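You operate a simulated robot arm through the tools that you are given. There is no shell and no other tool. Be economical: measure what you need, move in short steps, check, and stop when the job is done.

The job below is to be done with a simulated robot arm. You get a single attempt, and the scene is never put back.

JOB
Scour the tarnish off the copper bar, then grease the scoured patch; put pad and brush back.

The check looks at the end state, three seconds after you hand in, the way a careful person would. Anything else that was tipped, shoved, dropped, spilled or broken makes it a failure.

ROBOT AND FRAMES
A 6-joint arm with a two-finger parallel gripper, fixed in place. Base frame: the origin is at the foot of the arm, x ahead of it, y to its left, z up; the work surface is at about z = 0.82. Units: m, degrees, N and s.
With the tool pointing down near the work surface it reaches from about 0.26 to 0.68 m from the base axis. Its first joint turns from -66.0 to 66.0 degrees. Payload 2.9 kg.
The TCP is the grasp point between the finger pads, 0.03 m short of the fingertips. In the tool frame z runs along the fingers and y along their closing line. Largest opening 0.11 m; finger width 0.02, thickness 0.01; the body of the gripper, 0.048 by 0.112 m, starts 0.055 m behind the TCP.
Orientation is that of the tool frame in the base frame, as a unit quaternion [w, x, y, z]. With the fingers straight down and closing along the base's y, the tool's x points along the base's -x, its y along +y and its z along -z.

CONTROLS
- The arm moves only by the tool drive_tool. Its argument "commands" is one flat list of numbers, 7 for each row, row after row: the shift along the base's x, y, z in units of 200 mm (1.0 is 200 mm), then the turn, a rotation vector about the base's x, y, z in units of 45 degrees (1.0 is 45 degrees), then the finger opening in m, from 0 to 0.11. In form: [x, y, z, wx, wy, wz, jaw, x, y, z, wx, wy, wz, jaw, ...]. A call has 1 to 20 rows; each row is the pose to reach, as a shift and turn from the pose commanded when the call began. A call with a number of a shift or a turn outside -1 to 1 is refused whole. Each row takes 0.2 s and may step no farther than 0.05 m and 8.6 degrees from the row before; otherwise, or with a gripper value out of range, the whole call is refused. Where a pose cannot be reached the arm comes as near as it can. A force on the tool above 80 N (or 10 N above the force at the start of the call, whichever is more), or a blocked arm, ends the call early, and 0.2 s more pass. Each finger travels about 0.108 m/s and halts on what it meets, pressing with about 43 N; the grip force reading is that of the motor and also rises with nothing between the fingers. The clock runs only during rows and for 0.2 s after the last one: add rows that repeat a pose to give the fingers time. The reply holds the time, the measured pose of the TCP, the force on the tool along the base axes, the opening and the grip force, in the units named above and with some noise.
- Cameras (640 x 400 px; columns grow to the right, rows downward): "scene" is fixed at [0.0918, 0.4452, 1.388]; the picture's right is [-0.62, -0.79, 0.00], its down [-0.41, 0.32, -0.85] and it looks along [0.67, -0.52, -0.53] (base axes); focal length 334 px, centre (320, 200). "wrist" rides on the gripper at [0.072, 0.017, -0.103] in the tool frame; the picture's right is [-0.23, 0.97, 0.00], its down [-0.76, -0.18, -0.62] and it looks along [-0.61, -0.14, 0.78] (tool axes); focal length 222 px, centre (320, 200). There is no depth. A picture from a camera that has moved, and an enlarged one, comes with that camera's place and axes in the base frame and with its lens.
- snapshot(camera): a new picture of that camera. The clock stands still meanwhile.
- zoom(camera, box): a new picture of the part [left, top, right, bottom] of that camera's present view, enlarged. The clock stands still meanwhile.
- finish_job(): hands the job in; it is judged then, once.

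Go step by step. Nothing tells you positions but the pictures and the camera data: compare them with the known pose of the tool, close in by small moves and look again before you grip or let go. The budget is 120 turns and 68 pictures, counting those below and the enlarged ones. Unless the task says otherwise, let go and move clear before handing in, and close with one line.

The tools are called after "Request:" by a JSON object that holds its "method" and its "body". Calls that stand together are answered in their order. drive_tool: Moves the arm, as the interface text tells. Its arguments: {"type":"object","properties":{"commands":{"type":"array","items":{"type":"number"}}},"required":["commands"]} The other tools are called the same way: snapshot (camera) takes a picture; zoom (camera, box) takes an enlarged picture of a part of a camera's view; finish_job () hands the job in.

At the start:

```text
time: 0.0
ee_pos: [0.4197, -0.0108, 1.1533]
orientation: [0.0, -0.001, 1.0, 0.001]
wrist_force: [-0.1, -0.3, 0.1]
grip_width: 0.11
grip_force: 0.1
```

scene: 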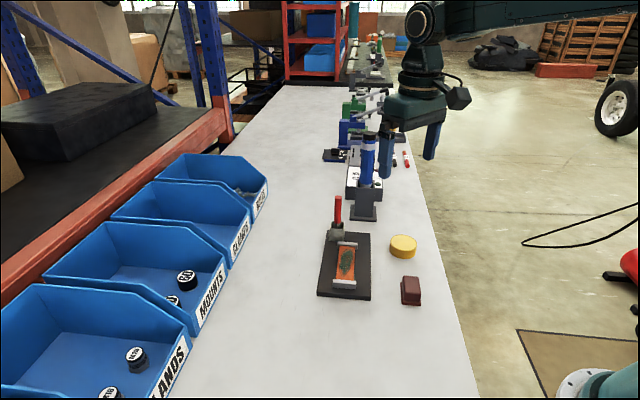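
wrist: 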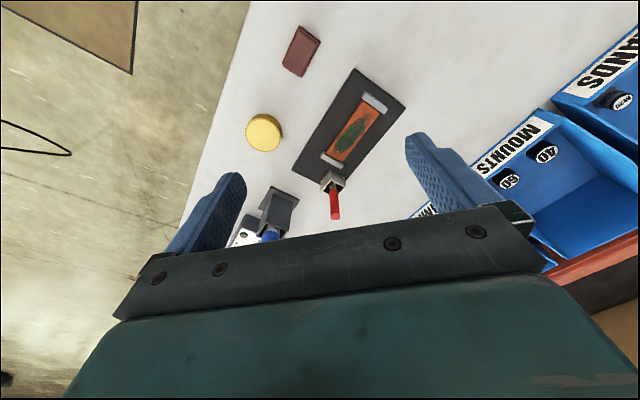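

I see a dark board with a copper bar (green tarnish), a brush standing in a holder at its end, a yellow tin (grease?), and a brown pad block. I'll look closer first.

Request:
{"method": "zoom", "body": {"camera": "scene", "box": [300, 180, 460, 310]}}

Request:
{"method": "zoom", "body": {"camera": "wrist", "box": [220, 10, 420, 230]}}

Request:
{"method": "zoom", "body": {"camera": "scene", "box": [310, 80, 430, 230]}}

```text
3.08 times, centred on (380, 245) of scene
camera zoom: at [0.0918, 0.4452, 1.388], right [-0.62, -0.79, 0.0], down [-0.41, 0.32, -0.85], along [0.67, -0.52, -0.53], focal length 1026 px, centre (135, 62)
```

zoom: 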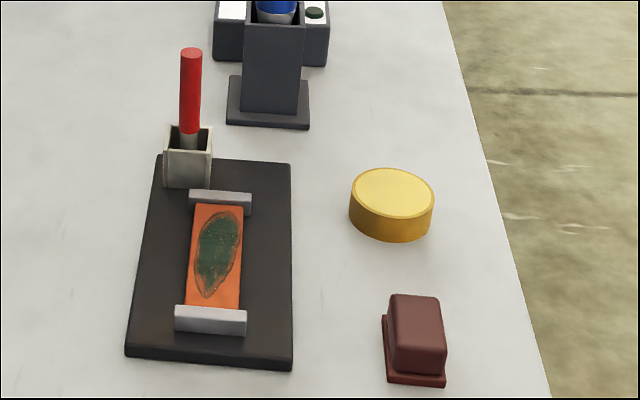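

```text
1.82 times, centred on (320, 120) of wrist
camera zoom: at [0.3456, 0.0055, 1.2576], right [0.23, 0.97, 0.0], down [0.76, -0.18, 0.62], along [0.61, -0.14, -0.78], focal length 404 px, centre (320, 346)
```

zoom: 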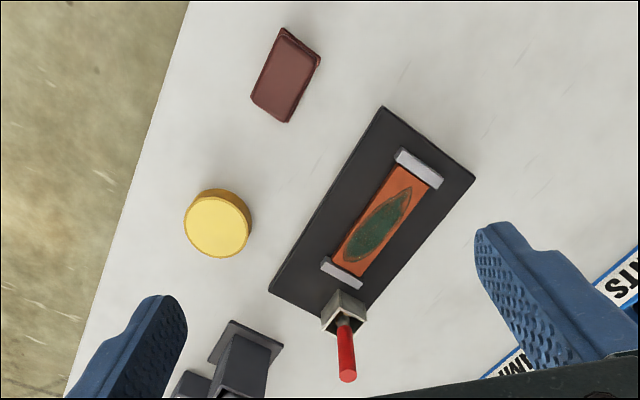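

```text
2.67 times, centred on (370, 155) of scene
camera zoom: at [0.0918, 0.4452, 1.388], right [-0.62, -0.79, 0.0], down [-0.41, 0.32, -0.85], along [0.67, -0.52, -0.53], focal length 890 px, centre (187, 320)
```

zoom: 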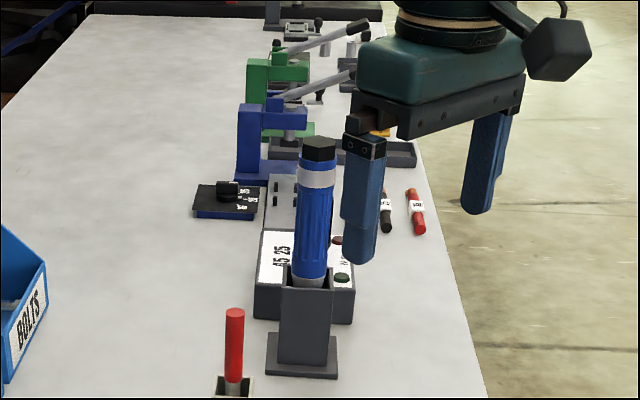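

Pad is near (0.379, -0.030), tin (0.48, -0.127), bar centre (0.52, 0.035) with long axis at about -45°, brush near (0.617, -0.016). I'll turn the tool -45° over the pad and look.

Request:
{"method": "drive_tool", "body": {"commands": [-0.03, -0.02, -0.08, 0, 0, -0.167, 0.11, -0.07, -0.03, -0.17, 0, 0, -0.333, 0.11, -0.1, -0.05, -0.25, 0, 0, -0.5, 0.11, -0.13, -0.07, -0.33, 0, 0, -0.667, 0.11, -0.17, -0.08, -0.42, 0, 0, -0.833, 0.11, -0.2, -0.1, -0.5, 0, 0, -1.0, 0.11, -0.2, -0.1, -0.5, 0, 0, -1.0, 0.11]}}

Request:
{"method": "snapshot", "body": {"camera": "wrist"}}

Request:
{"method": "snapshot", "body": {"camera": "scene"}}

```text
time: 1.6
ee_pos: [0.379, -0.0314, 1.0524]
orientation: [0.0, 0.383, 0.924, -0.001]
wrist_force: [0.0, 0.0, 0.3]
grip_width: 0.1101
grip_force: 0.0
```

```text
62 pictures are left
camera wrist: at [0.3383, 0.0325, 1.1575], right [0.85, 0.53, 0.0], down [0.41, -0.67, 0.62], along [0.33, -0.53, -0.78], focal length 222 px, centre (320, 200)
```

wrist: 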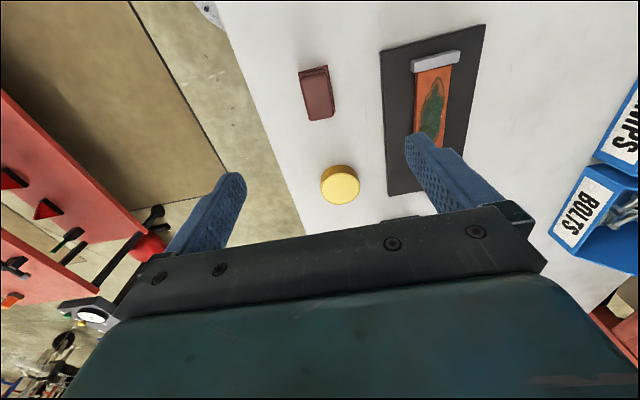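

```text
61 pictures are left
```

scene: 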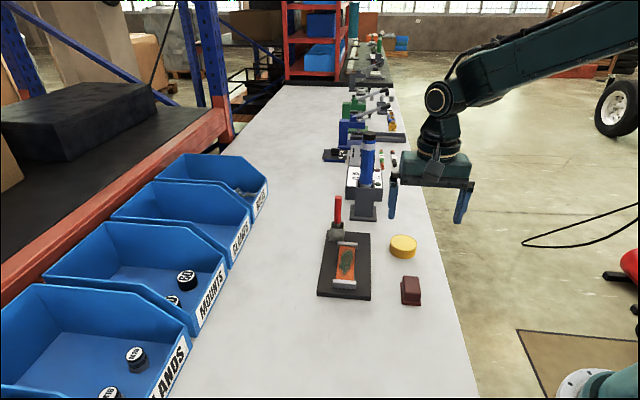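

Both views agree: pad centre ≈ (0.373, -0.029), long axis about -51°, width ≈ 0.036. I'll descend part-way with that yaw and a smaller opening and look again.

Request:
{"method": "drive_tool", "body": {"commands": [-0.01, 0, -0.2, 0, 0, -0.07, 0.1, -0.02, 0.01, -0.4, 0, 0, -0.13, 0.08, -0.03, 0.01, -0.55, 0, 0, -0.13, 0.07, -0.03, 0.01, -0.55, 0, 0, -0.13, 0.07]}}

Request:
{"method": "snapshot", "body": {"camera": "wrist"}}

Request:
{"method": "zoom", "body": {"camera": "scene", "box": [320, 180, 480, 320]}}

```text
time: 2.6
ee_pos: [0.3739, -0.029, 0.943]
orientation: [0.001, 0.43, 0.903, 0.001]
wrist_force: [0.0, -0.5, -0.6]
grip_width: 0.0699
grip_force: 0.1
```

```text
60 pictures are left
camera wrist: at [0.3391, 0.0376, 1.0473], right [0.9, 0.44, 0.0], down [0.34, -0.7, 0.62], along [0.27, -0.56, -0.78], focal length 222 px, centre (320, 200)
```

wrist: 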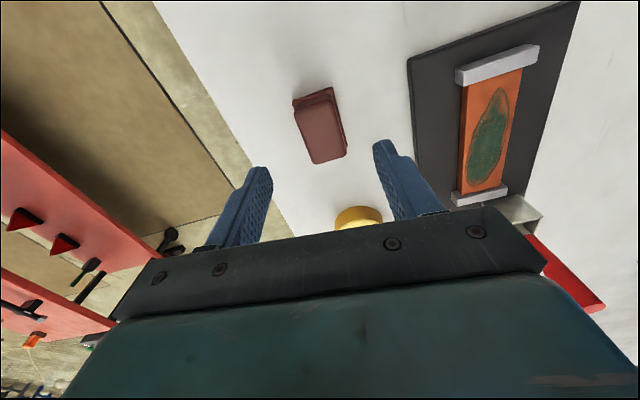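

```text
2.86 times, centred on (400, 250) of scene
camera zoom: at [0.0918, 0.4452, 1.388], right [-0.62, -0.79, 0.0], down [-0.41, 0.32, -0.85], along [0.67, -0.52, -0.53], focal length 953 px, centre (91, 57)
```

zoom: 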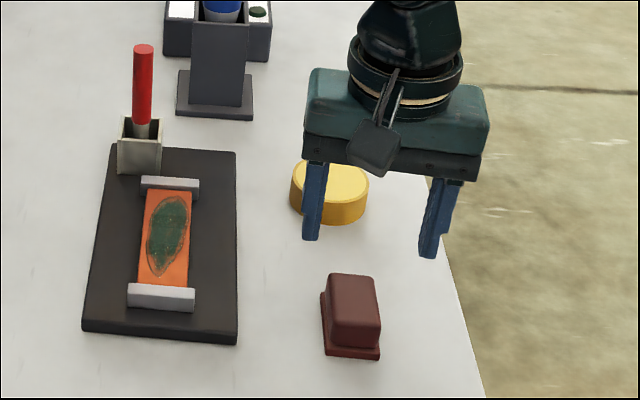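

Pad top centre ≈ (0.3735, -0.031); yaw matches. Descending to have fingertips just above the flange.

Request:
{"method": "drive_tool", "body": {"commands": [0, -0.01, -0.2, 0, 0, 0, 0.07, 0, -0.01, -0.3, 0, 0, 0, 0.07, 0, -0.01, -0.36, 0, 0, 0, 0.07, 0, -0.01, -0.36, 0, 0, 0, 0.07]}}

Request:
{"method": "snapshot", "body": {"camera": "wrist"}}

Request:
{"method": "zoom", "body": {"camera": "scene", "box": [360, 220, 460, 310]}}

```text
time: 3.6
ee_pos: [0.3735, -0.0303, 0.8705]
orientation: [0.0, 0.429, 0.903, -0.001]
wrist_force: [0.9, 0.0, 0.7]
grip_width: 0.0702
grip_force: 0.1
```

```text
58 pictures are left
camera wrist: at [0.3392, 0.0358, 0.9752], right [0.9, 0.44, 0.0], down [0.34, -0.7, 0.62], along [0.27, -0.56, -0.78], focal length 222 px, centre (320, 200)
```

wrist: 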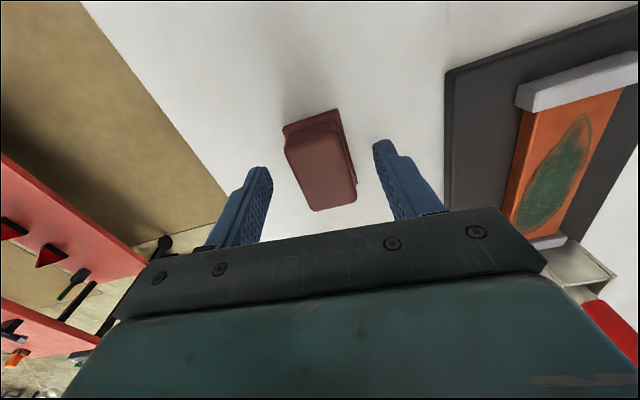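

```text
4.44 times, centred on (410, 265) of scene
camera zoom: at [0.0918, 0.4452, 1.388], right [-0.62, -0.79, 0.0], down [-0.41, 0.32, -0.85], along [0.67, -0.52, -0.53], focal length 1483 px, centre (-80, -89)
```

zoom: 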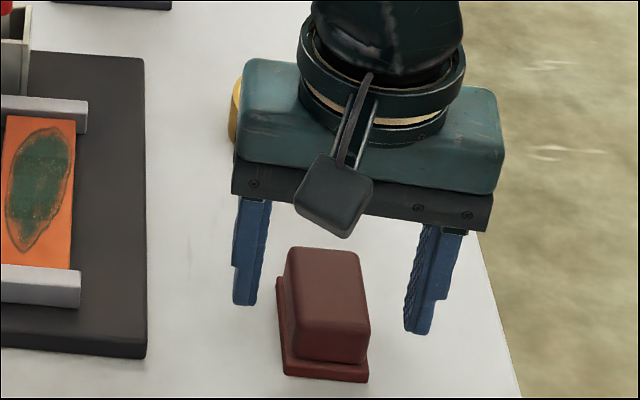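

The pad is centred between the fingers. Lowering 6 mm more, closing, and lifting slightly.

Request:
{"method": "drive_tool", "body": {"commands": [0, 0, -0.03, 0, 0, 0, 0.07, 0, 0, -0.03, 0, 0, 0, 0.05, 0, 0, -0.03, 0, 0, 0, 0.02, 0, 0, -0.03, 0, 0, 0, 0.02, 0, 0, -0.03, 0, 0, 0, 0.02]}}

Request:
{"method": "snapshot", "body": {"camera": "wrist"}}

```text
time: 4.8
ee_pos: [0.372, -0.032, 0.8637]
orientation: [0.001, 0.43, 0.903, 0.0]
wrist_force: [0.2, 0.0, 0.5]
grip_width: 0.0348
grip_force: 43.0
```

```text
56 pictures are left
camera wrist: at [0.3394, 0.0358, 0.9693], right [0.9, 0.44, 0.0], down [0.34, -0.7, 0.62], along [0.27, -0.56, -0.78], focal length 222 px, centre (320, 200)
```

wrist: 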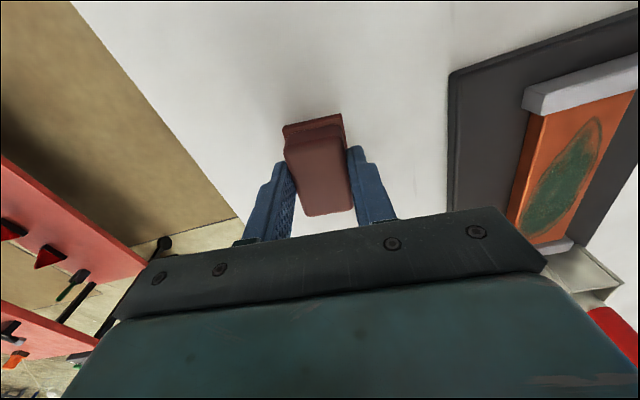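

The pad is gripped (0.0348 wide). Lifting it, aligning to -45° and moving behind the bar's near end to measure the bar.

Request:
{"method": "drive_tool", "body": {"commands": [0, 0, 0.1, 0, 0, 0, 0.02, 0, 0, 0.3, 0, 0, 0, 0.02, 0, 0, 0.525, 0, 0, 0.04, 0.02, 0.12, 0.15, 0.525, 0, 0, 0.08, 0.02, 0.24, 0.29, 0.525, 0, 0, 0.13, 0.02, 0.36, 0.43, 0.525, 0, 0, 0.13, 0.02, 0.48, 0.58, 0.525, 0, 0, 0.13, 0.02, 0.48, 0.58, 0.525, 0, 0, 0.13, 0.02]}}

Request:
{"method": "snapshot", "body": {"camera": "wrist"}}

Request:
{"method": "zoom", "body": {"camera": "scene", "box": [300, 180, 440, 310]}}

```text
time: 6.6
ee_pos: [0.4691, 0.0848, 0.969]
orientation: [-0.001, 0.382, 0.924, 0.0]
wrist_force: [-0.3, -0.6, -0.5]
grip_width: 0.0349
grip_force: 42.8
```

```text
55 pictures are left
camera wrist: at [0.4295, 0.148, 1.0739], right [0.85, 0.53, 0.0], down [0.41, -0.66, 0.62], along [0.33, -0.53, -0.78], focal length 222 px, centre (320, 200)
```

wrist: 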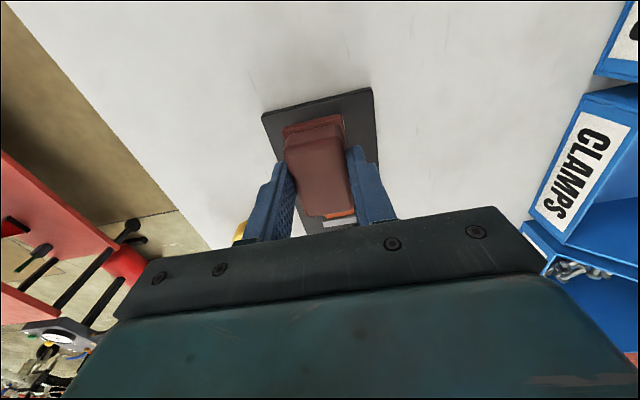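

```text
3.08 times, centred on (370, 245) of scene
camera zoom: at [0.0918, 0.4452, 1.388], right [-0.62, -0.79, 0.0], down [-0.41, 0.32, -0.85], along [0.67, -0.52, -0.53], focal length 1026 px, centre (166, 62)
```

zoom: 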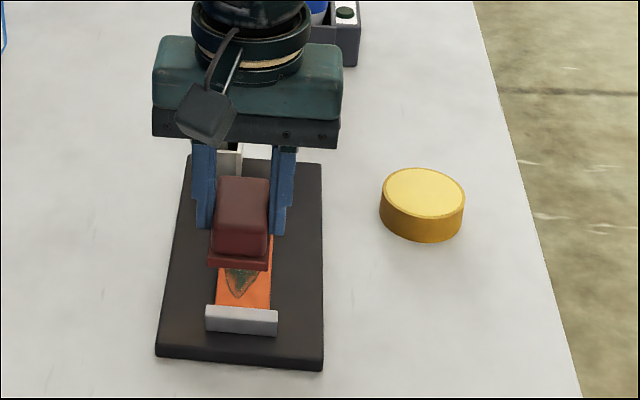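

Pad is aligned with the bar. Moving it over the patch centre (~0.5225, 0.0305) with ~3 cm clearance to check visually.

Request:
{"method": "drive_tool", "body": {"commands": [0.13, -0.135, 0, 0, 0, 0, 0.02, 0.263, -0.2725, 0, 0, 0, 0, 0.02, 0.263, -0.2725, -0.245, 0, 0, 0, 0.02, 0.263, -0.2725, -0.245, 0, 0, 0, 0.02]}}

Request:
{"method": "zoom", "body": {"camera": "wrist", "box": [210, 60, 430, 240]}}

Request:
{"method": "zoom", "body": {"camera": "scene", "box": [310, 210, 400, 310]}}

```text
time: 7.6
ee_pos: [0.5216, 0.0303, 0.9202]
orientation: [0.001, 0.383, 0.924, 0.001]
wrist_force: [0.8, 0.1, -0.5]
grip_width: 0.0347
grip_force: 43.3
```

```text
2.22 times, centred on (320, 150) of wrist
camera zoom: at [0.4806, 0.0937, 1.0255], right [0.85, 0.53, 0.0], down [0.41, -0.66, 0.62], along [0.33, -0.53, -0.78], focal length 494 px, centre (320, 311)
```

zoom: 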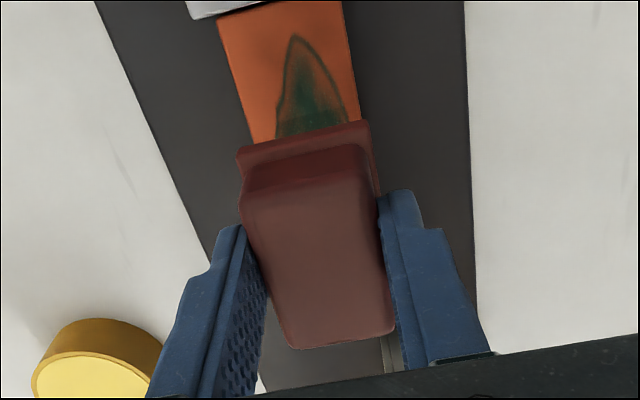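

```text
4.00 times, centred on (355, 260) of scene
camera zoom: at [0.0919, 0.4452, 1.388], right [-0.62, -0.79, 0.0], down [-0.41, 0.32, -0.85], along [0.67, -0.52, -0.53], focal length 1334 px, centre (180, -40)
```

zoom: 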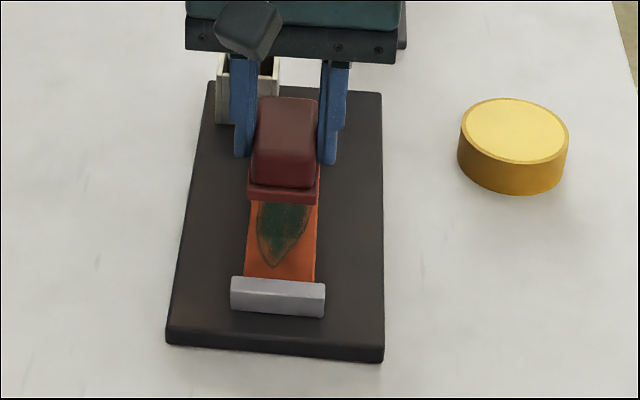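

Pad is laterally on the bar; along-bar clearance to each clamp lets me stroke about ±18 mm. Descending gradually to find contact.

Request:
{"method": "drive_tool", "body": {"commands": [0, 0, -0.08, 0, 0, 0, 0.02, 0, 0, -0.125, 0, 0, 0, 0.02, 0, 0, -0.125, 0, 0, 0, 0.02]}}

Request:
{"method": "zoom", "body": {"camera": "scene", "box": [310, 210, 400, 310]}}

```text
time: 8.4
ee_pos: [0.5212, 0.0306, 0.896]
orientation: [0.0, 0.383, 0.924, 0.0]
wrist_force: [0.3, -0.5, -0.3]
grip_width: 0.0348
grip_force: 42.5
```

```text
4.00 times, centred on (355, 260) of scene
camera zoom: at [0.0918, 0.4452, 1.388], right [-0.62, -0.79, 0.0], down [-0.41, 0.32, -0.85], along [0.67, -0.52, -0.53], focal length 1334 px, centre (180, -40)
```

zoom: 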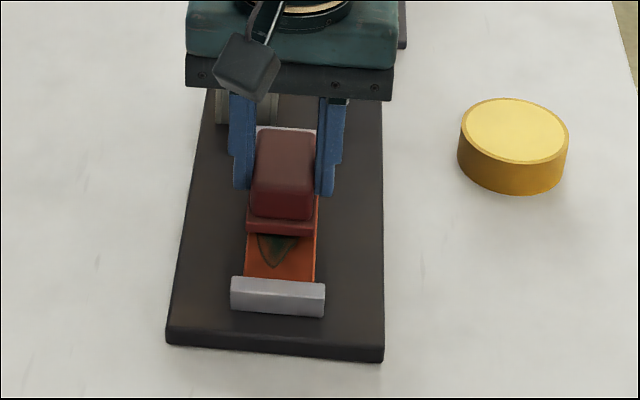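

Still free. Continuing down in small steps.

Request:
{"method": "drive_tool", "body": {"commands": [0, 0, -0.02, 0, 0, 0, 0.02, 0, 0, -0.03, 0, 0, 0, 0.02]}}

Request:
{"method": "drive_tool", "body": {"commands": [0, 0, -0.01, 0, 0, 0, 0.02, 0, 0, -0.01, 0, 0, 0, 0.02]}}

Request:
{"method": "drive_tool", "body": {"commands": [0, 0, -0.01, 0, 0, 0, 0.02, 0, 0, -0.01, 0, 0, 0, 0.02]}}

```text
time: 9.0
ee_pos: [0.5208, 0.0297, 0.8899]
orientation: [0.0, 0.383, 0.924, 0.0]
wrist_force: [-1.8, 0.0, 3.5]
grip_width: 0.0346
grip_force: 42.8
```

```text
time: 9.6
ee_pos: [0.5218, 0.0297, 0.8891]
orientation: [0.002, 0.383, 0.924, 0.001]
wrist_force: [-10.0, -1.5, 30.8]
grip_width: 0.0347
grip_force: 42.9
```

```text
time: 10.2
ee_pos: [0.5234, 0.0298, 0.8873]
orientation: [0.002, 0.382, 0.924, 0.001]
wrist_force: [-4.8, -0.9, 30.2]
grip_width: 0.035
grip_force: 43.0
```

Contact at TCP z ≈ 0.890 (bar top ≈ 0.846), force ~30 N now. I'll ease by 1 mm and stroke ±18 mm along the bar.

Request:
{"method": "drive_tool", "body": {"commands": [0, 0, 0.005, 0, 0, 0, 0.02, 0.015, -0.015, 0.005, 0, 0, 0, 0.02, 0.03, -0.03, 0.005, 0, 0, 0, 0.02, 0.045, -0.045, 0.005, 0, 0, 0, 0.02, 0.06, -0.06, 0.005, 0, 0, 0, 0.02]}}

Request:
{"method": "zoom", "body": {"camera": "wrist", "box": [210, 60, 430, 240]}}

Request:
{"method": "zoom", "body": {"camera": "scene", "box": [310, 210, 400, 310]}}

```text
time: 11.4
ee_pos: [0.5342, 0.019, 0.888]
orientation: [0.0, 0.383, 0.924, 0.001]
wrist_force: [-6.1, 6.5, 24.8]
grip_width: 0.0348
grip_force: 42.7
```

```text
2.22 times, centred on (320, 150) of wrist
camera zoom: at [0.4928, 0.0814, 0.9924], right [0.85, 0.53, 0.0], down [0.41, -0.66, 0.62], along [0.33, -0.53, -0.78], focal length 494 px, centre (320, 311)
```

zoom: 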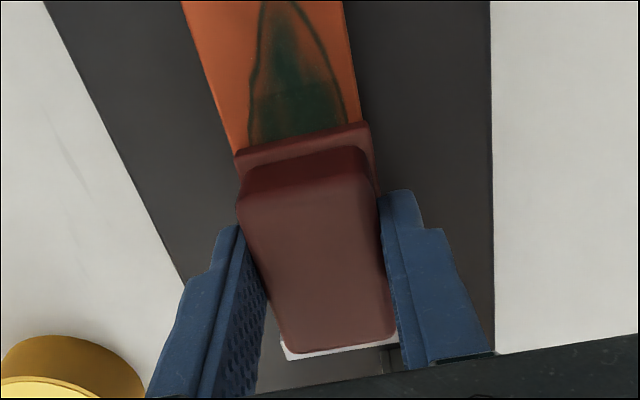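

```text
4.00 times, centred on (355, 260) of scene
camera zoom: at [0.0913, 0.4453, 1.388], right [-0.62, -0.79, 0.0], down [-0.41, 0.32, -0.85], along [0.67, -0.52, -0.52], focal length 1334 px, centre (180, -40)
```

zoom: 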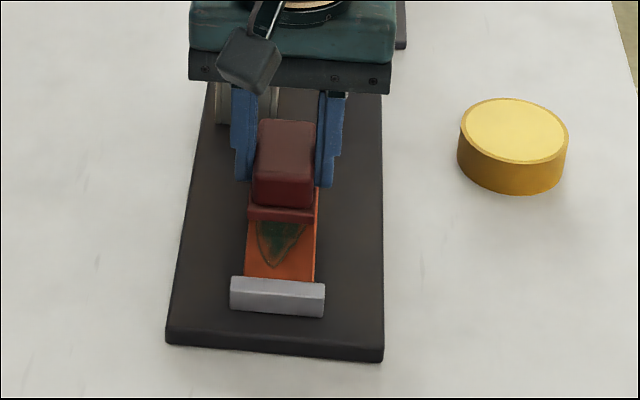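

Sliding well at ~25 N. Doing several full back-and-forth strokes.

Request:
{"method": "drive_tool", "body": {"commands": [-0.03, 0.03, 0, 0, 0, 0, 0.02, -0.06, 0.06, 0, 0, 0, 0, 0.02, -0.09, 0.09, 0, 0, 0, 0, 0.02, -0.124, 0.124, 0, 0, 0, 0, 0.02, -0.124, 0.124, 0, 0, 0, 0, 0.02, -0.09, 0.09, 0, 0, 0, 0, 0.02, -0.06, 0.06, 0, 0, 0, 0, 0.02, -0.03, 0.03, 0, 0, 0, 0, 0.02, 0, 0, 0, 0, 0, 0, 0.02, 0.003, -0.003, 0, 0, 0, 0, 0.02]}}

Request:
{"method": "zoom", "body": {"camera": "wrist", "box": [210, 60, 430, 240]}}

```text
time: 13.6
ee_pos: [0.5342, 0.0175, 0.8857]
orientation: [0.0, 0.383, 0.924, 0.0]
wrist_force: [-5.7, 6.1, 21.8]
grip_width: 0.0348
grip_force: 43.6
```

```text
2.22 times, centred on (320, 150) of wrist
camera zoom: at [0.4937, 0.0804, 0.9918], right [0.85, 0.53, 0.0], down [0.41, -0.66, 0.62], along [0.33, -0.53, -0.78], focal length 494 px, centre (320, 311)
```

zoom: 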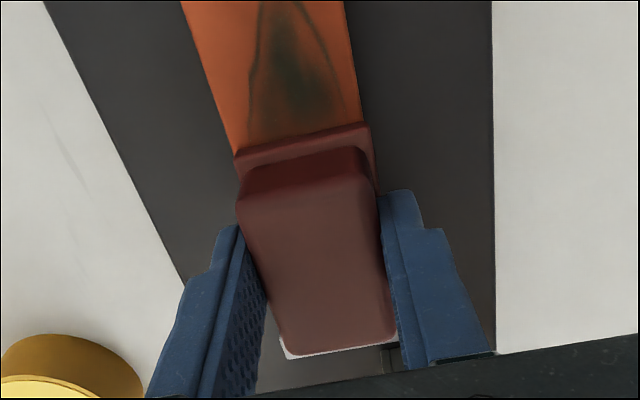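

The tarnish is fading with strokes. More strokes of the same span.

Request:
{"method": "drive_tool", "body": {"commands": [-0.03, 0.03, 0, 0, 0, 0, 0.02, -0.06, 0.06, 0, 0, 0, 0, 0.02, -0.09, 0.09, 0, 0, 0, 0, 0.02, -0.13, 0.13, 0, 0, 0, 0, 0.02, -0.13, 0.13, 0, 0, 0, 0, 0.02, -0.09, 0.09, 0, 0, 0, 0, 0.02, -0.06, 0.06, 0, 0, 0, 0, 0.02, -0.03, 0.03, 0, 0, 0, 0, 0.02, 0, 0, 0, 0, 0, 0, 0.02, 0, 0, 0, 0, 0, 0, 0.02, -0.03, 0.03, 0, 0, 0, 0, 0.02, -0.06, 0.06, 0, 0, 0, 0, 0.02, -0.09, 0.09, 0, 0, 0, 0, 0.02, -0.13, 0.13, 0, 0, 0, 0, 0.02, -0.13, 0.13, 0, 0, 0, 0, 0.02, -0.09, 0.09, 0, 0, 0, 0, 0.02, -0.06, 0.06, 0, 0, 0, 0, 0.02, -0.03, 0.03, 0, 0, 0, 0, 0.02, 0, 0, 0, 0, 0, 0, 0.02, 0, 0, 0, 0, 0, 0, 0.02]}}

Request:
{"method": "zoom", "body": {"camera": "wrist", "box": [210, 60, 430, 240]}}

```text
time: 17.8
ee_pos: [0.5349, 0.0182, 0.8854]
orientation: [0.0, 0.382, 0.924, 0.0]
wrist_force: [-2.2, 2.3, 10.3]
grip_width: 0.0347
grip_force: 42.9
```

```text
2.22 times, centred on (320, 150) of wrist
camera zoom: at [0.4939, 0.0806, 0.9915], right [0.85, 0.53, 0.0], down [0.41, -0.66, 0.62], along [0.33, -0.53, -0.78], focal length 494 px, centre (320, 311)
```

zoom: 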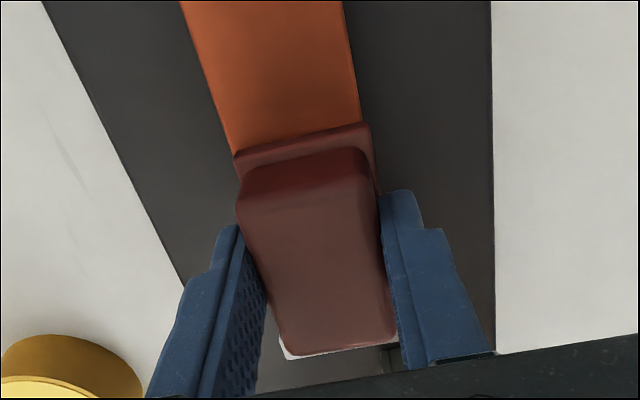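

Near half is bright copper. Lifting the pad and backing off to inspect the far half.

Request:
{"method": "drive_tool", "body": {"commands": [0, 0, 0.15, 0, 0, 0, 0.02, 0, 0, 0.35, 0, 0, 0, 0.02, -0.15, 0.15, 0.5, 0, 0, 0, 0.02, -0.32, 0.3, 0.6, 0, 0, 0, 0.02, -0.47, 0.1, 0.6, 0, 0, 0, 0.02, -0.6, -0.08, 0.6, 0, 0, 0, 0.02, -0.6, -0.08, 0.6, 0, 0, 0, 0.02]}}

Request:
{"method": "zoom", "body": {"camera": "scene", "box": [310, 190, 410, 310]}}

Request:
{"method": "snapshot", "body": {"camera": "wrist"}}

```text
refused: row 3 steps farther than a row can; nothing moved
```

```text
3.33 times, centred on (360, 250) of scene
camera zoom: at [0.0916, 0.4452, 1.388], right [-0.62, -0.79, 0.0], down [-0.41, 0.32, -0.85], along [0.67, -0.52, -0.52], focal length 1112 px, centre (187, 33)
```

zoom: 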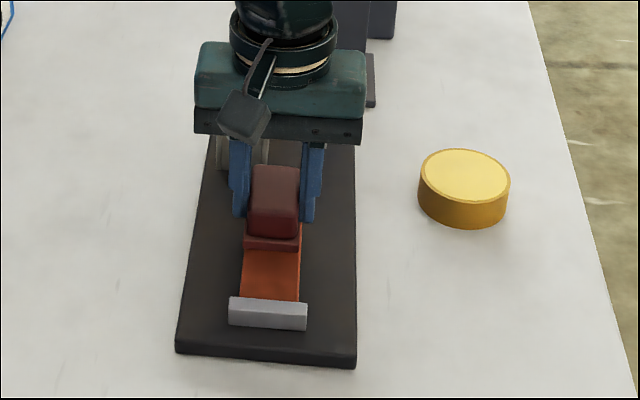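

```text
45 pictures are left
camera wrist: at [0.4939, 0.0806, 0.9915], right [0.85, 0.53, 0.0], down [0.41, -0.66, 0.62], along [0.33, -0.53, -0.78], focal length 222 px, centre (320, 200)
```

wrist: 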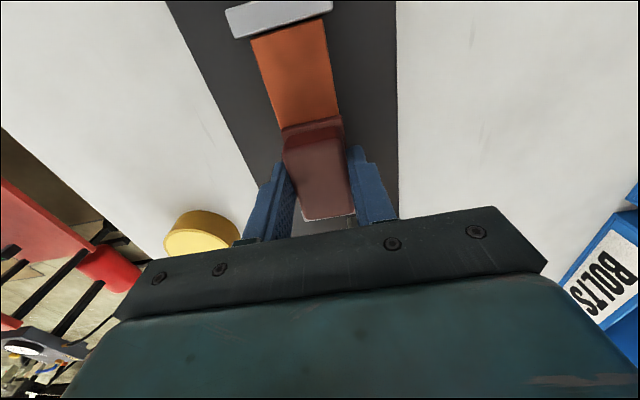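

That move was refused for a long step; redo in shorter steps, heading to above the pad's original place.

Request:
{"method": "drive_tool", "body": {"commands": [0, 0, 0.15, 0, 0, 0, 0.02, 0, 0, 0.35, 0, 0, 0, 0.02, 0, 0, 0.5, 0, 0, 0, 0.02, -0.2, -0.06, 0.5, 0, 0, 0, 0.02, -0.4, -0.12, 0.5, 0, 0, 0, 0.02, -0.6, -0.18, 0.5, 0, 0, -0.065, 0.02, -0.806, -0.2445, 0.5, 0, 0, -0.13, 0.02, -0.806, -0.2445, 0.5, 0, 0, -0.13, 0.02]}}

Request:
{"method": "zoom", "body": {"camera": "scene", "box": [310, 190, 430, 310]}}

Request:
{"method": "snapshot", "body": {"camera": "wrist"}}

```text
time: 19.6
ee_pos: [0.3736, -0.0316, 0.9871]
orientation: [0.0, 0.43, 0.903, 0.0]
wrist_force: [-1.3, -0.1, -0.7]
grip_width: 0.0347
grip_force: 42.7
```

```text
3.33 times, centred on (370, 250) of scene
camera zoom: at [0.0918, 0.4452, 1.388], right [-0.62, -0.79, 0.0], down [-0.41, 0.32, -0.85], along [0.67, -0.52, -0.53], focal length 1112 px, centre (153, 33)
```

zoom: 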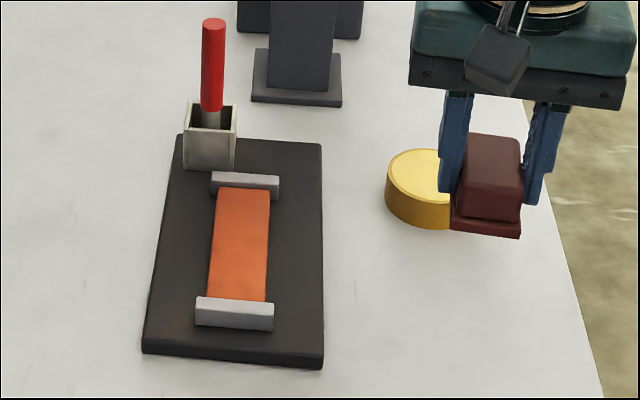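

```text
43 pictures are left
camera wrist: at [0.3402, 0.036, 1.0924], right [0.9, 0.44, 0.0], down [0.34, -0.7, 0.62], along [0.27, -0.56, -0.78], focal length 222 px, centre (320, 200)
```

wrist: 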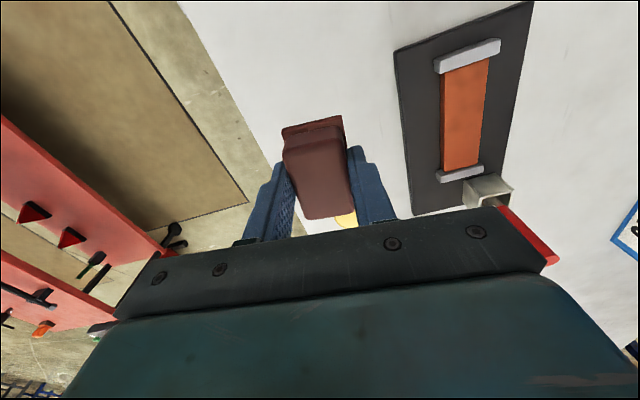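

The bar looks clean; one close look to confirm before I put the pad down.

Request:
{"method": "zoom", "body": {"camera": "scene", "box": [328, 235, 364, 295]}}

Request:
{"method": "drive_tool", "body": {"commands": [0, 0, -0.2, 0, 0, 0, 0.02, 0, 0, -0.4, 0, 0, 0, 0.02, 0, 0, -0.55, 0, 0, 0, 0.02, 0, 0, -0.55, 0, 0, 0, 0.02]}}

```text
6.67 times, centred on (346, 265) of scene
camera zoom: at [0.0918, 0.4452, 1.388], right [-0.62, -0.79, 0.0], down [-0.41, 0.32, -0.85], along [0.67, -0.52, -0.53], focal length 2224 px, centre (147, -233)
```

zoom: 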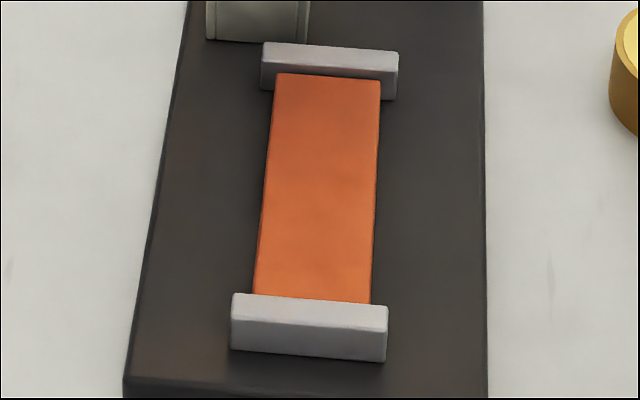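

```text
time: 20.6
ee_pos: [0.3738, -0.031, 0.8759]
orientation: [0.0, 0.429, 0.904, 0.0]
wrist_force: [-0.9, -0.3, -0.5]
grip_width: 0.0351
grip_force: 43.4
```

Bar is entirely clean. Easing the pad down to the table.

Request:
{"method": "drive_tool", "body": {"commands": [0, 0, -0.03, 0, 0, 0, 0.02, 0, 0, -0.05, 0, 0, 0, 0.02, 0, 0, -0.05, 0, 0, 0, 0.02]}}

Request:
{"method": "drive_tool", "body": {"commands": [0, 0, -0.01, 0, 0, 0, 0.02, 0, 0, -0.01, 0, 0, 0, 0.02]}}

Request:
{"method": "drive_tool", "body": {"commands": [0, 0, -0.006, 0, 0, 0, 0.02, 0, 0, -0.006, 0, 0, 0, 0.02]}}

```text
time: 21.4
ee_pos: [0.3743, -0.0304, 0.8655]
orientation: [0.0, 0.429, 0.903, 0.0]
wrist_force: [0.1, 0.1, -0.6]
grip_width: 0.0348
grip_force: 43.7
```

```text
time: 22.0
ee_pos: [0.3729, -0.0318, 0.8645]
orientation: [-0.001, 0.429, 0.903, 0.001]
wrist_force: [0.2, -0.5, -0.5]
grip_width: 0.0347
grip_force: 43.6
```

```text
time: 22.6
ee_pos: [0.3736, -0.0311, 0.8632]
orientation: [0.0, 0.429, 0.903, 0.0]
wrist_force: [0.6, -0.5, -0.1]
grip_width: 0.0347
grip_force: 43.4
```

Request:
{"method": "drive_tool", "body": {"commands": [0, 0, -0.006, 0, 0, 0, 0.02, 0, 0, -0.006, 0, 0, 0, 0.02]}}

Request:
{"method": "drive_tool", "body": {"commands": [0, 0, -0.006, 0, 0, 0, 0.02, 0, 0, -0.006, 0, 0, 0, 0.02]}}

```text
time: 23.2
ee_pos: [0.3735, -0.0329, 0.863]
orientation: [0.0, 0.429, 0.903, -0.001]
wrist_force: [0.9, 0.5, -1.0]
grip_width: 0.035
grip_force: 42.6
```

```text
time: 23.8
ee_pos: [0.374, -0.0318, 0.8597]
orientation: [0.0, 0.429, 0.903, 0.001]
wrist_force: [-0.4, -0.7, -0.4]
grip_width: 0.0347
grip_force: 43.2
```

Still no contact; continuing in ~1 mm steps.

Request:
{"method": "drive_tool", "body": {"commands": [0, 0, -0.005, 0, 0, 0, 0.02, 0, 0, -0.005, 0, 0, 0, 0.02]}}

Request:
{"method": "zoom", "body": {"camera": "scene", "box": [385, 250, 445, 310]}}

```text
time: 24.4
ee_pos: [0.3733, -0.0307, 0.8603]
orientation: [0.0, 0.43, 0.903, 0.0]
wrist_force: [-2.2, 0.0, 19.2]
grip_width: 0.0348
grip_force: 43.0
```

```text
6.67 times, centred on (415, 280) of scene
camera zoom: at [0.0915, 0.4452, 1.388], right [-0.62, -0.79, 0.0], down [-0.41, 0.32, -0.85], along [0.67, -0.52, -0.52], focal length 2224 px, centre (-313, -333)
```

zoom: 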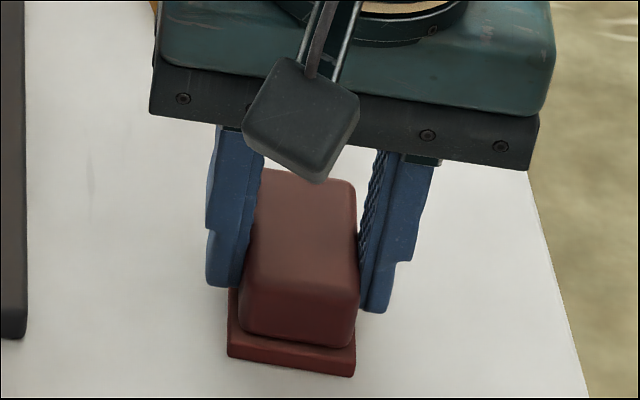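

Contact made at TCP z 0.860. Releasing and lifting away.

Request:
{"method": "drive_tool", "body": {"commands": [0, 0, 0.003, 0, 0, 0, 0.02, 0, 0, 0.003, 0, 0, 0, 0.05, 0, 0, 0.003, 0, 0, 0, 0.07, 0, 0, 0.003, 0, 0, 0, 0.07, 0, 0, 0.1, 0, 0, 0, 0.07, 0, 0, 0.3, 0, 0, 0, 0.07, 0, 0, 0.55, 0, 0, 0, 0.07, 0, 0, 0.79, 0, 0, 0, 0.07, 0, 0, 1.0, 0, 0, 0, 0.07, 0, 0, 1.0, 0, 0, 0, 0.07]}}

Request:
{"method": "zoom", "body": {"camera": "scene", "box": [310, 180, 450, 310]}}

Request:
{"method": "snapshot", "body": {"camera": "wrist"}}

```text
time: 26.6
ee_pos: [0.3722, -0.0315, 1.061]
orientation: [0.001, 0.429, 0.903, 0.0]
wrist_force: [-0.5, -0.6, -0.2]
grip_width: 0.0698
grip_force: 0.0
```

```text
3.08 times, centred on (380, 245) of scene
camera zoom: at [0.0918, 0.4452, 1.388], right [-0.62, -0.79, 0.0], down [-0.41, 0.32, -0.85], along [0.67, -0.52, -0.53], focal length 1026 px, centre (135, 62)
```

zoom: 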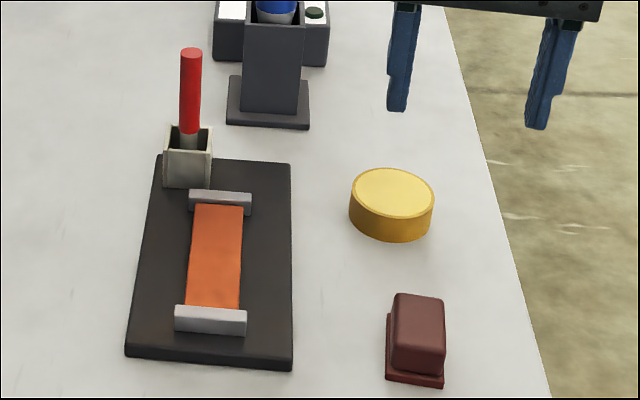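

```text
39 pictures are left
camera wrist: at [0.3393, 0.0353, 1.166], right [0.9, 0.44, 0.0], down [0.34, -0.7, 0.62], along [0.27, -0.56, -0.78], focal length 222 px, centre (320, 200)
```

wrist: 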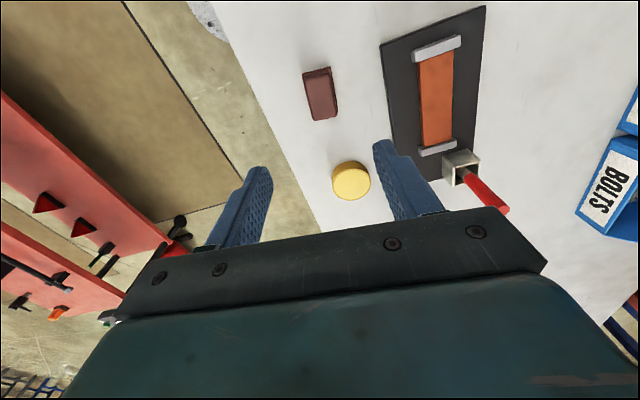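

Pad is back in place and the bar clean. Next, approach the brush (handle near (0.615, -0.022), top ~0.96), stopping short to look.

Request:
{"method": "drive_tool", "body": {"commands": [0.2, 0.05, 0, 0, 0, 0.03, 0.06, 0.4, 0.1, 0, 0, 0, 0.07, 0.05, 0.6, 0.15, 0, 0, 0, 0.1, 0.05, 0.8, 0.2, 0, 0, 0, 0.13, 0.05, 0.99, 0.257, -0.1, 0, 0, 0.13, 0.05, 0.99, 0.257, -0.2, 0, 0, 0.13, 0.05, 0.99, 0.257, -0.2, 0, 0, 0.13, 0.05]}}

Request:
{"method": "snapshot", "body": {"camera": "wrist"}}

Request:
{"method": "zoom", "body": {"camera": "scene", "box": [300, 150, 420, 270]}}

```text
time: 28.2
ee_pos: [0.5718, 0.0199, 1.0203]
orientation: [0.0, 0.383, 0.924, 0.0]
wrist_force: [0.7, 0.4, -0.3]
grip_width: 0.0501
grip_force: 0.0
```

```text
38 pictures are left
camera wrist: at [0.5302, 0.0835, 1.1243], right [0.85, 0.53, 0.0], down [0.41, -0.66, 0.62], along [0.33, -0.53, -0.78], focal length 222 px, centre (320, 200)
```

wrist: 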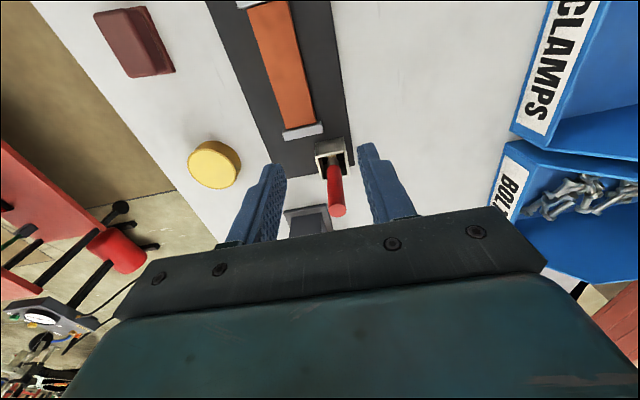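

```text
3.33 times, centred on (360, 210) of scene
camera zoom: at [0.0918, 0.4452, 1.388], right [-0.62, -0.79, 0.0], down [-0.41, 0.32, -0.85], along [0.67, -0.52, -0.53], focal length 1112 px, centre (187, 167)
```

zoom: 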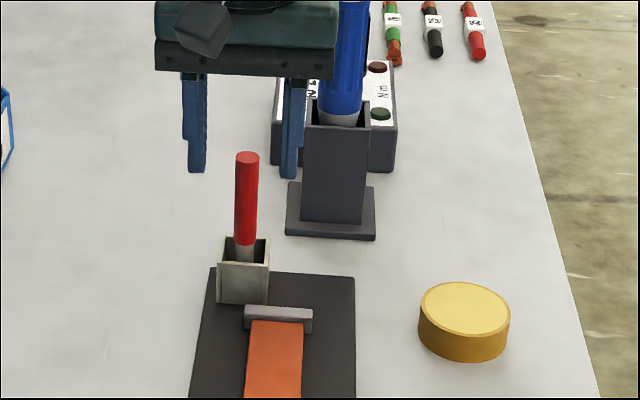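

Brush handle ≈ (0.624, -0.032), top ≈ 0.955, laterally aligned with the fingers. Moving above it at the same height and checking.

Request:
{"method": "drive_tool", "body": {"commands": [0.13, -0.13, 0, 0, 0, 0, 0.05, 0.25, -0.255, 0, 0, 0, 0, 0.05, 0.25, -0.255, 0, 0, 0, 0, 0.05]}}

Request:
{"method": "snapshot", "body": {"camera": "wrist"}}

Request:
{"method": "zoom", "body": {"camera": "scene", "box": [300, 150, 420, 270]}}

```text
time: 29.0
ee_pos: [0.6215, -0.0316, 1.0209]
orientation: [-0.001, 0.383, 0.924, 0.0]
wrist_force: [-0.3, -0.2, -0.1]
grip_width: 0.0503
grip_force: 0.0
```

```text
36 pictures are left
camera wrist: at [0.5813, 0.0319, 1.1253], right [0.85, 0.53, 0.0], down [0.41, -0.66, 0.62], along [0.33, -0.53, -0.78], focal length 222 px, centre (320, 200)
```

wrist: 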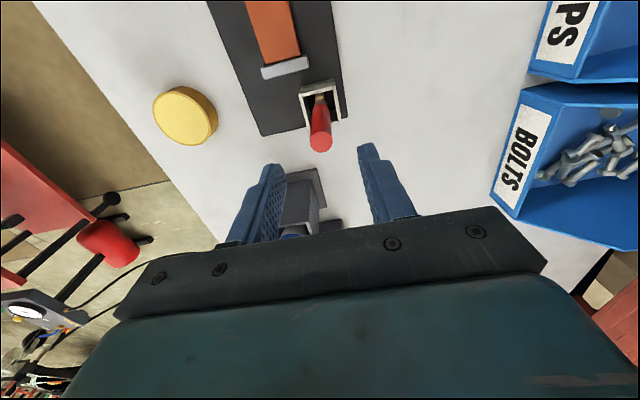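

```text
3.33 times, centred on (360, 210) of scene
camera zoom: at [0.0919, 0.4452, 1.388], right [-0.62, -0.79, 0.0], down [-0.41, 0.32, -0.85], along [0.67, -0.52, -0.53], focal length 1112 px, centre (187, 167)
```

zoom: 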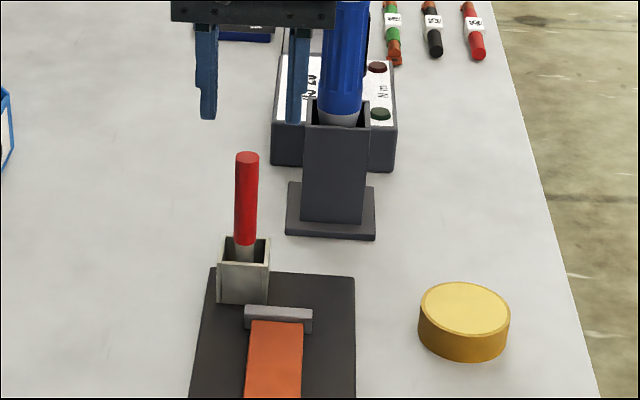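

Two-view triangulation puts the handle top at (0.621, -0.0316, 0.960), right under the TCP. Descending to z ≈ 0.927.

Request:
{"method": "drive_tool", "body": {"commands": [-0.004, -0.005, -0.15, 0, 0, 0, 0.05, -0.004, -0.005, -0.3, 0, 0, 0, 0.05, -0.004, -0.005, -0.3, 0, 0, 0, 0.05]}}

Request:
{"method": "zoom", "body": {"camera": "wrist", "box": [210, 60, 430, 240]}}

Request:
{"method": "zoom", "body": {"camera": "scene", "box": [300, 170, 390, 260]}}

```text
time: 29.8
ee_pos: [0.6206, -0.0322, 0.9594]
orientation: [0.0, 0.383, 0.924, -0.001]
wrist_force: [-0.5, -0.5, -0.3]
grip_width: 0.0502
grip_force: 0.0
```

```text
2.22 times, centred on (320, 150) of wrist
camera zoom: at [0.5802, 0.0308, 1.0644], right [0.85, 0.53, 0.0], down [0.41, -0.66, 0.62], along [0.33, -0.53, -0.78], focal length 494 px, centre (320, 311)
```

zoom: 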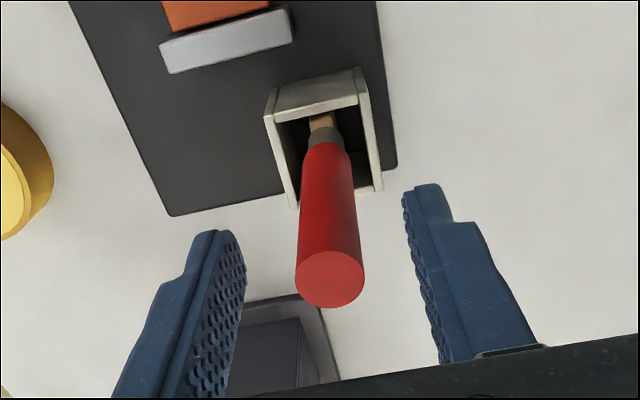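

```text
4.44 times, centred on (345, 215) of scene
camera zoom: at [0.0918, 0.4452, 1.388], right [-0.62, -0.79, 0.0], down [-0.41, 0.32, -0.85], along [0.67, -0.52, -0.53], focal length 1483 px, centre (209, 133)
```

zoom: 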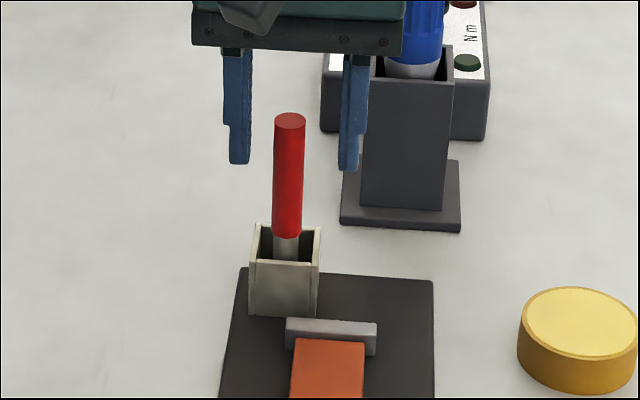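

The handle is centred between the fingers. Descending to grip height and closing.

Request:
{"method": "drive_tool", "body": {"commands": [0, 0.004, -0.1, 0, 0, 0, 0.05, 0, 0.004, -0.165, 0, 0, 0, 0.05, 0, 0.004, -0.165, 0, 0, 0, 0.03, 0, 0.004, -0.165, 0, 0, 0, 0.0, 0, 0.004, -0.165, 0, 0, 0, 0.0, 0, 0.004, -0.165, 0, 0, 0, 0.0]}}

Request:
{"method": "zoom", "body": {"camera": "wrist", "box": [210, 60, 430, 240]}}

```text
time: 31.2
ee_pos: [0.6204, -0.0304, 0.9273]
orientation: [0.001, 0.382, 0.924, 0.0]
wrist_force: [-0.7, 0.4, -0.2]
grip_width: 0.0166
grip_force: 43.5
```

```text
2.22 times, centred on (320, 150) of wrist
camera zoom: at [0.58, 0.0318, 1.032], right [0.85, 0.53, 0.0], down [0.41, -0.66, 0.62], along [0.33, -0.53, -0.78], focal length 494 px, centre (320, 311)
```

zoom: 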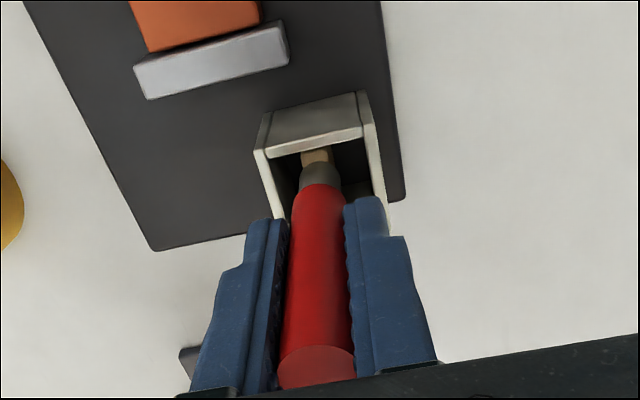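

Brush gripped (0.0166). Lifting straight up 10 cm and looking.

Request:
{"method": "drive_tool", "body": {"commands": [0, 0, 0.1, 0, 0, 0, 0.0, 0, 0, 0.25, 0, 0, 0, 0.0, 0, 0, 0.4, 0, 0, 0, 0.0, 0, 0, 0.5, 0, 0, 0, 0.0, 0, 0, 0.5, 0, 0, 0, 0.0]}}

Request:
{"method": "zoom", "body": {"camera": "scene", "box": [300, 140, 420, 270]}}

Request:
{"method": "snapshot", "body": {"camera": "wrist"}}

```text
time: 32.4
ee_pos: [0.6203, -0.0297, 1.0268]
orientation: [0.0, 0.382, 0.924, 0.0]
wrist_force: [-0.2, 0.3, -0.4]
grip_width: 0.0164
grip_force: 43.1
```

```text
3.08 times, centred on (360, 205) of scene
camera zoom: at [0.0918, 0.4452, 1.388], right [-0.62, -0.79, 0.0], down [-0.41, 0.32, -0.85], along [0.67, -0.52, -0.53], focal length 1026 px, centre (197, 185)
```

zoom: 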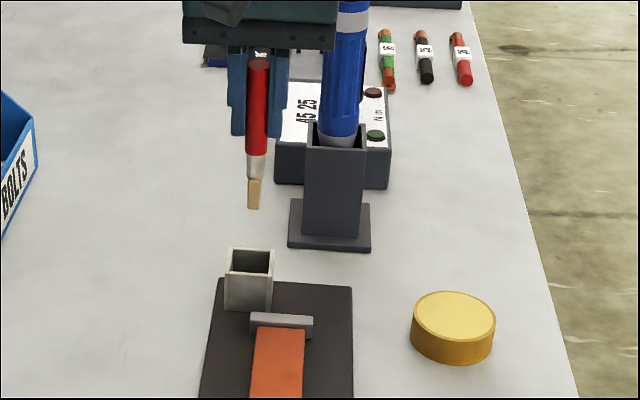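

```text
30 pictures are left
camera wrist: at [0.5802, 0.0325, 1.1316], right [0.85, 0.53, 0.0], down [0.41, -0.66, 0.62], along [0.33, -0.53, -0.78], focal length 222 px, centre (320, 200)
```

wrist: 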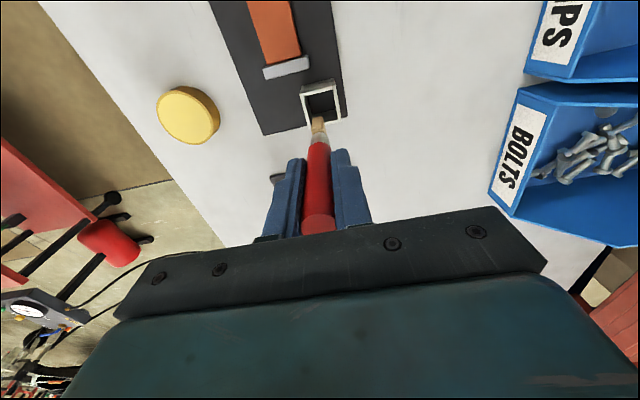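

Brush out and held vertical; tip roughly 0.10 m below the TCP. Moving above the yellow tin at ≈ (0.483, -0.130) and examining it.

Request:
{"method": "drive_tool", "body": {"commands": [-0.17, -0.124, 0, 0, 0, 0, 0.0, -0.345, -0.248, 0, 0, 0, 0, 0.0, -0.52, -0.372, 0, 0, 0, 0, 0.0, -0.69, -0.496, 0, 0, 0, 0, 0.0, -0.69, -0.496, -0.1, 0, 0, 0, 0.0, -0.69, -0.496, -0.1, 0, 0, 0, 0.0]}}

Request:
{"method": "zoom", "body": {"camera": "scene", "box": [360, 170, 450, 270]}}

Request:
{"method": "zoom", "body": {"camera": "wrist", "box": [210, 60, 430, 240]}}

```text
time: 33.8
ee_pos: [0.4829, -0.1292, 1.0056]
orientation: [0.0, 0.383, 0.924, 0.0]
wrist_force: [-0.7, 0.3, -1.0]
grip_width: 0.0163
grip_force: 42.7
```

```text
4.00 times, centred on (405, 220) of scene
camera zoom: at [0.0918, 0.4452, 1.388], right [-0.62, -0.79, 0.0], down [-0.41, 0.32, -0.85], along [0.67, -0.52, -0.53], focal length 1334 px, centre (-20, 120)
```

zoom: 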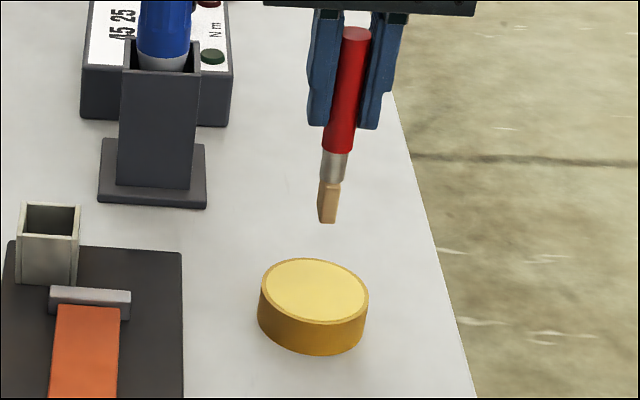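

```text
2.22 times, centred on (320, 150) of wrist
camera zoom: at [0.4416, -0.0669, 1.1122], right [0.85, 0.53, 0.0], down [0.41, -0.66, 0.62], along [0.33, -0.53, -0.78], focal length 494 px, centre (320, 311)
```

zoom: 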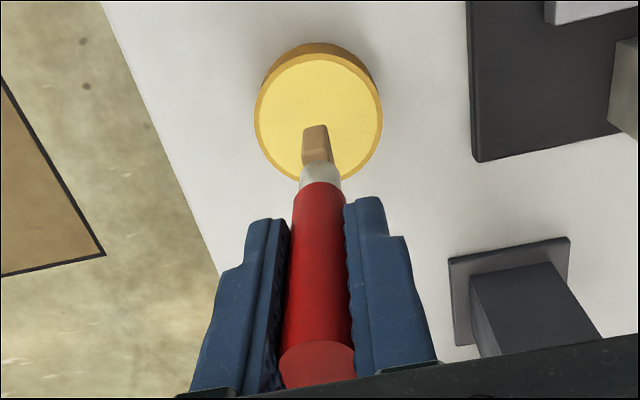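

The tin holds pale grease inside a rim, the brush is above it. Lowering part-way with a slight y correction.

Request:
{"method": "drive_tool", "body": {"commands": [0.004, -0.015, -0.1, 0, 0, 0, 0.0, 0.004, -0.015, -0.18, 0, 0, 0, 0.0, 0.004, -0.015, -0.18, 0, 0, 0, 0.0]}}

Request:
{"method": "zoom", "body": {"camera": "scene", "box": [380, 210, 430, 270]}}

Request:
{"method": "zoom", "body": {"camera": "wrist", "box": [250, 70, 390, 190]}}

```text
time: 34.6
ee_pos: [0.4838, -0.1323, 0.9718]
orientation: [0.0, 0.382, 0.924, -0.001]
wrist_force: [-0.2, -1.3, 0.4]
grip_width: 0.0168
grip_force: 43.1
```

```text
6.67 times, centred on (405, 240) of scene
camera zoom: at [0.0918, 0.4452, 1.388], right [-0.62, -0.79, 0.0], down [-0.41, 0.32, -0.85], along [0.67, -0.52, -0.53], focal length 2224 px, centre (-247, -67)
```

zoom: 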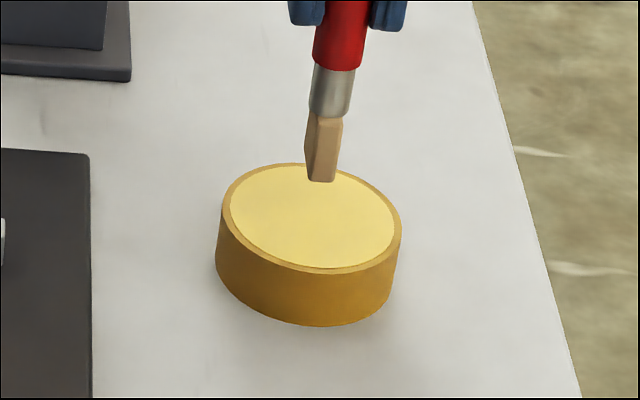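

```text
3.33 times, centred on (320, 130) of wrist
camera zoom: at [0.4426, -0.0697, 1.0762], right [0.85, 0.53, 0.0], down [0.41, -0.66, 0.62], along [0.33, -0.53, -0.78], focal length 740 px, centre (320, 433)
```

zoom: 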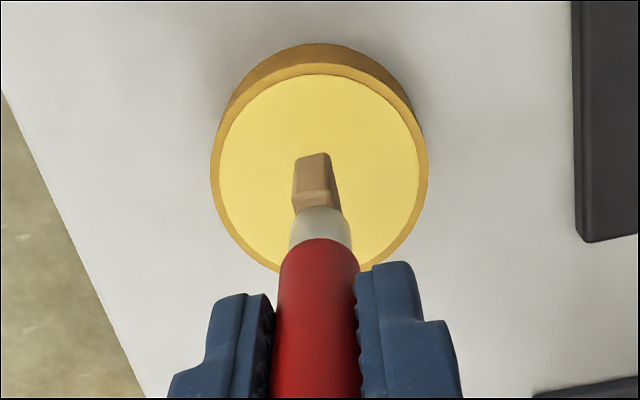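

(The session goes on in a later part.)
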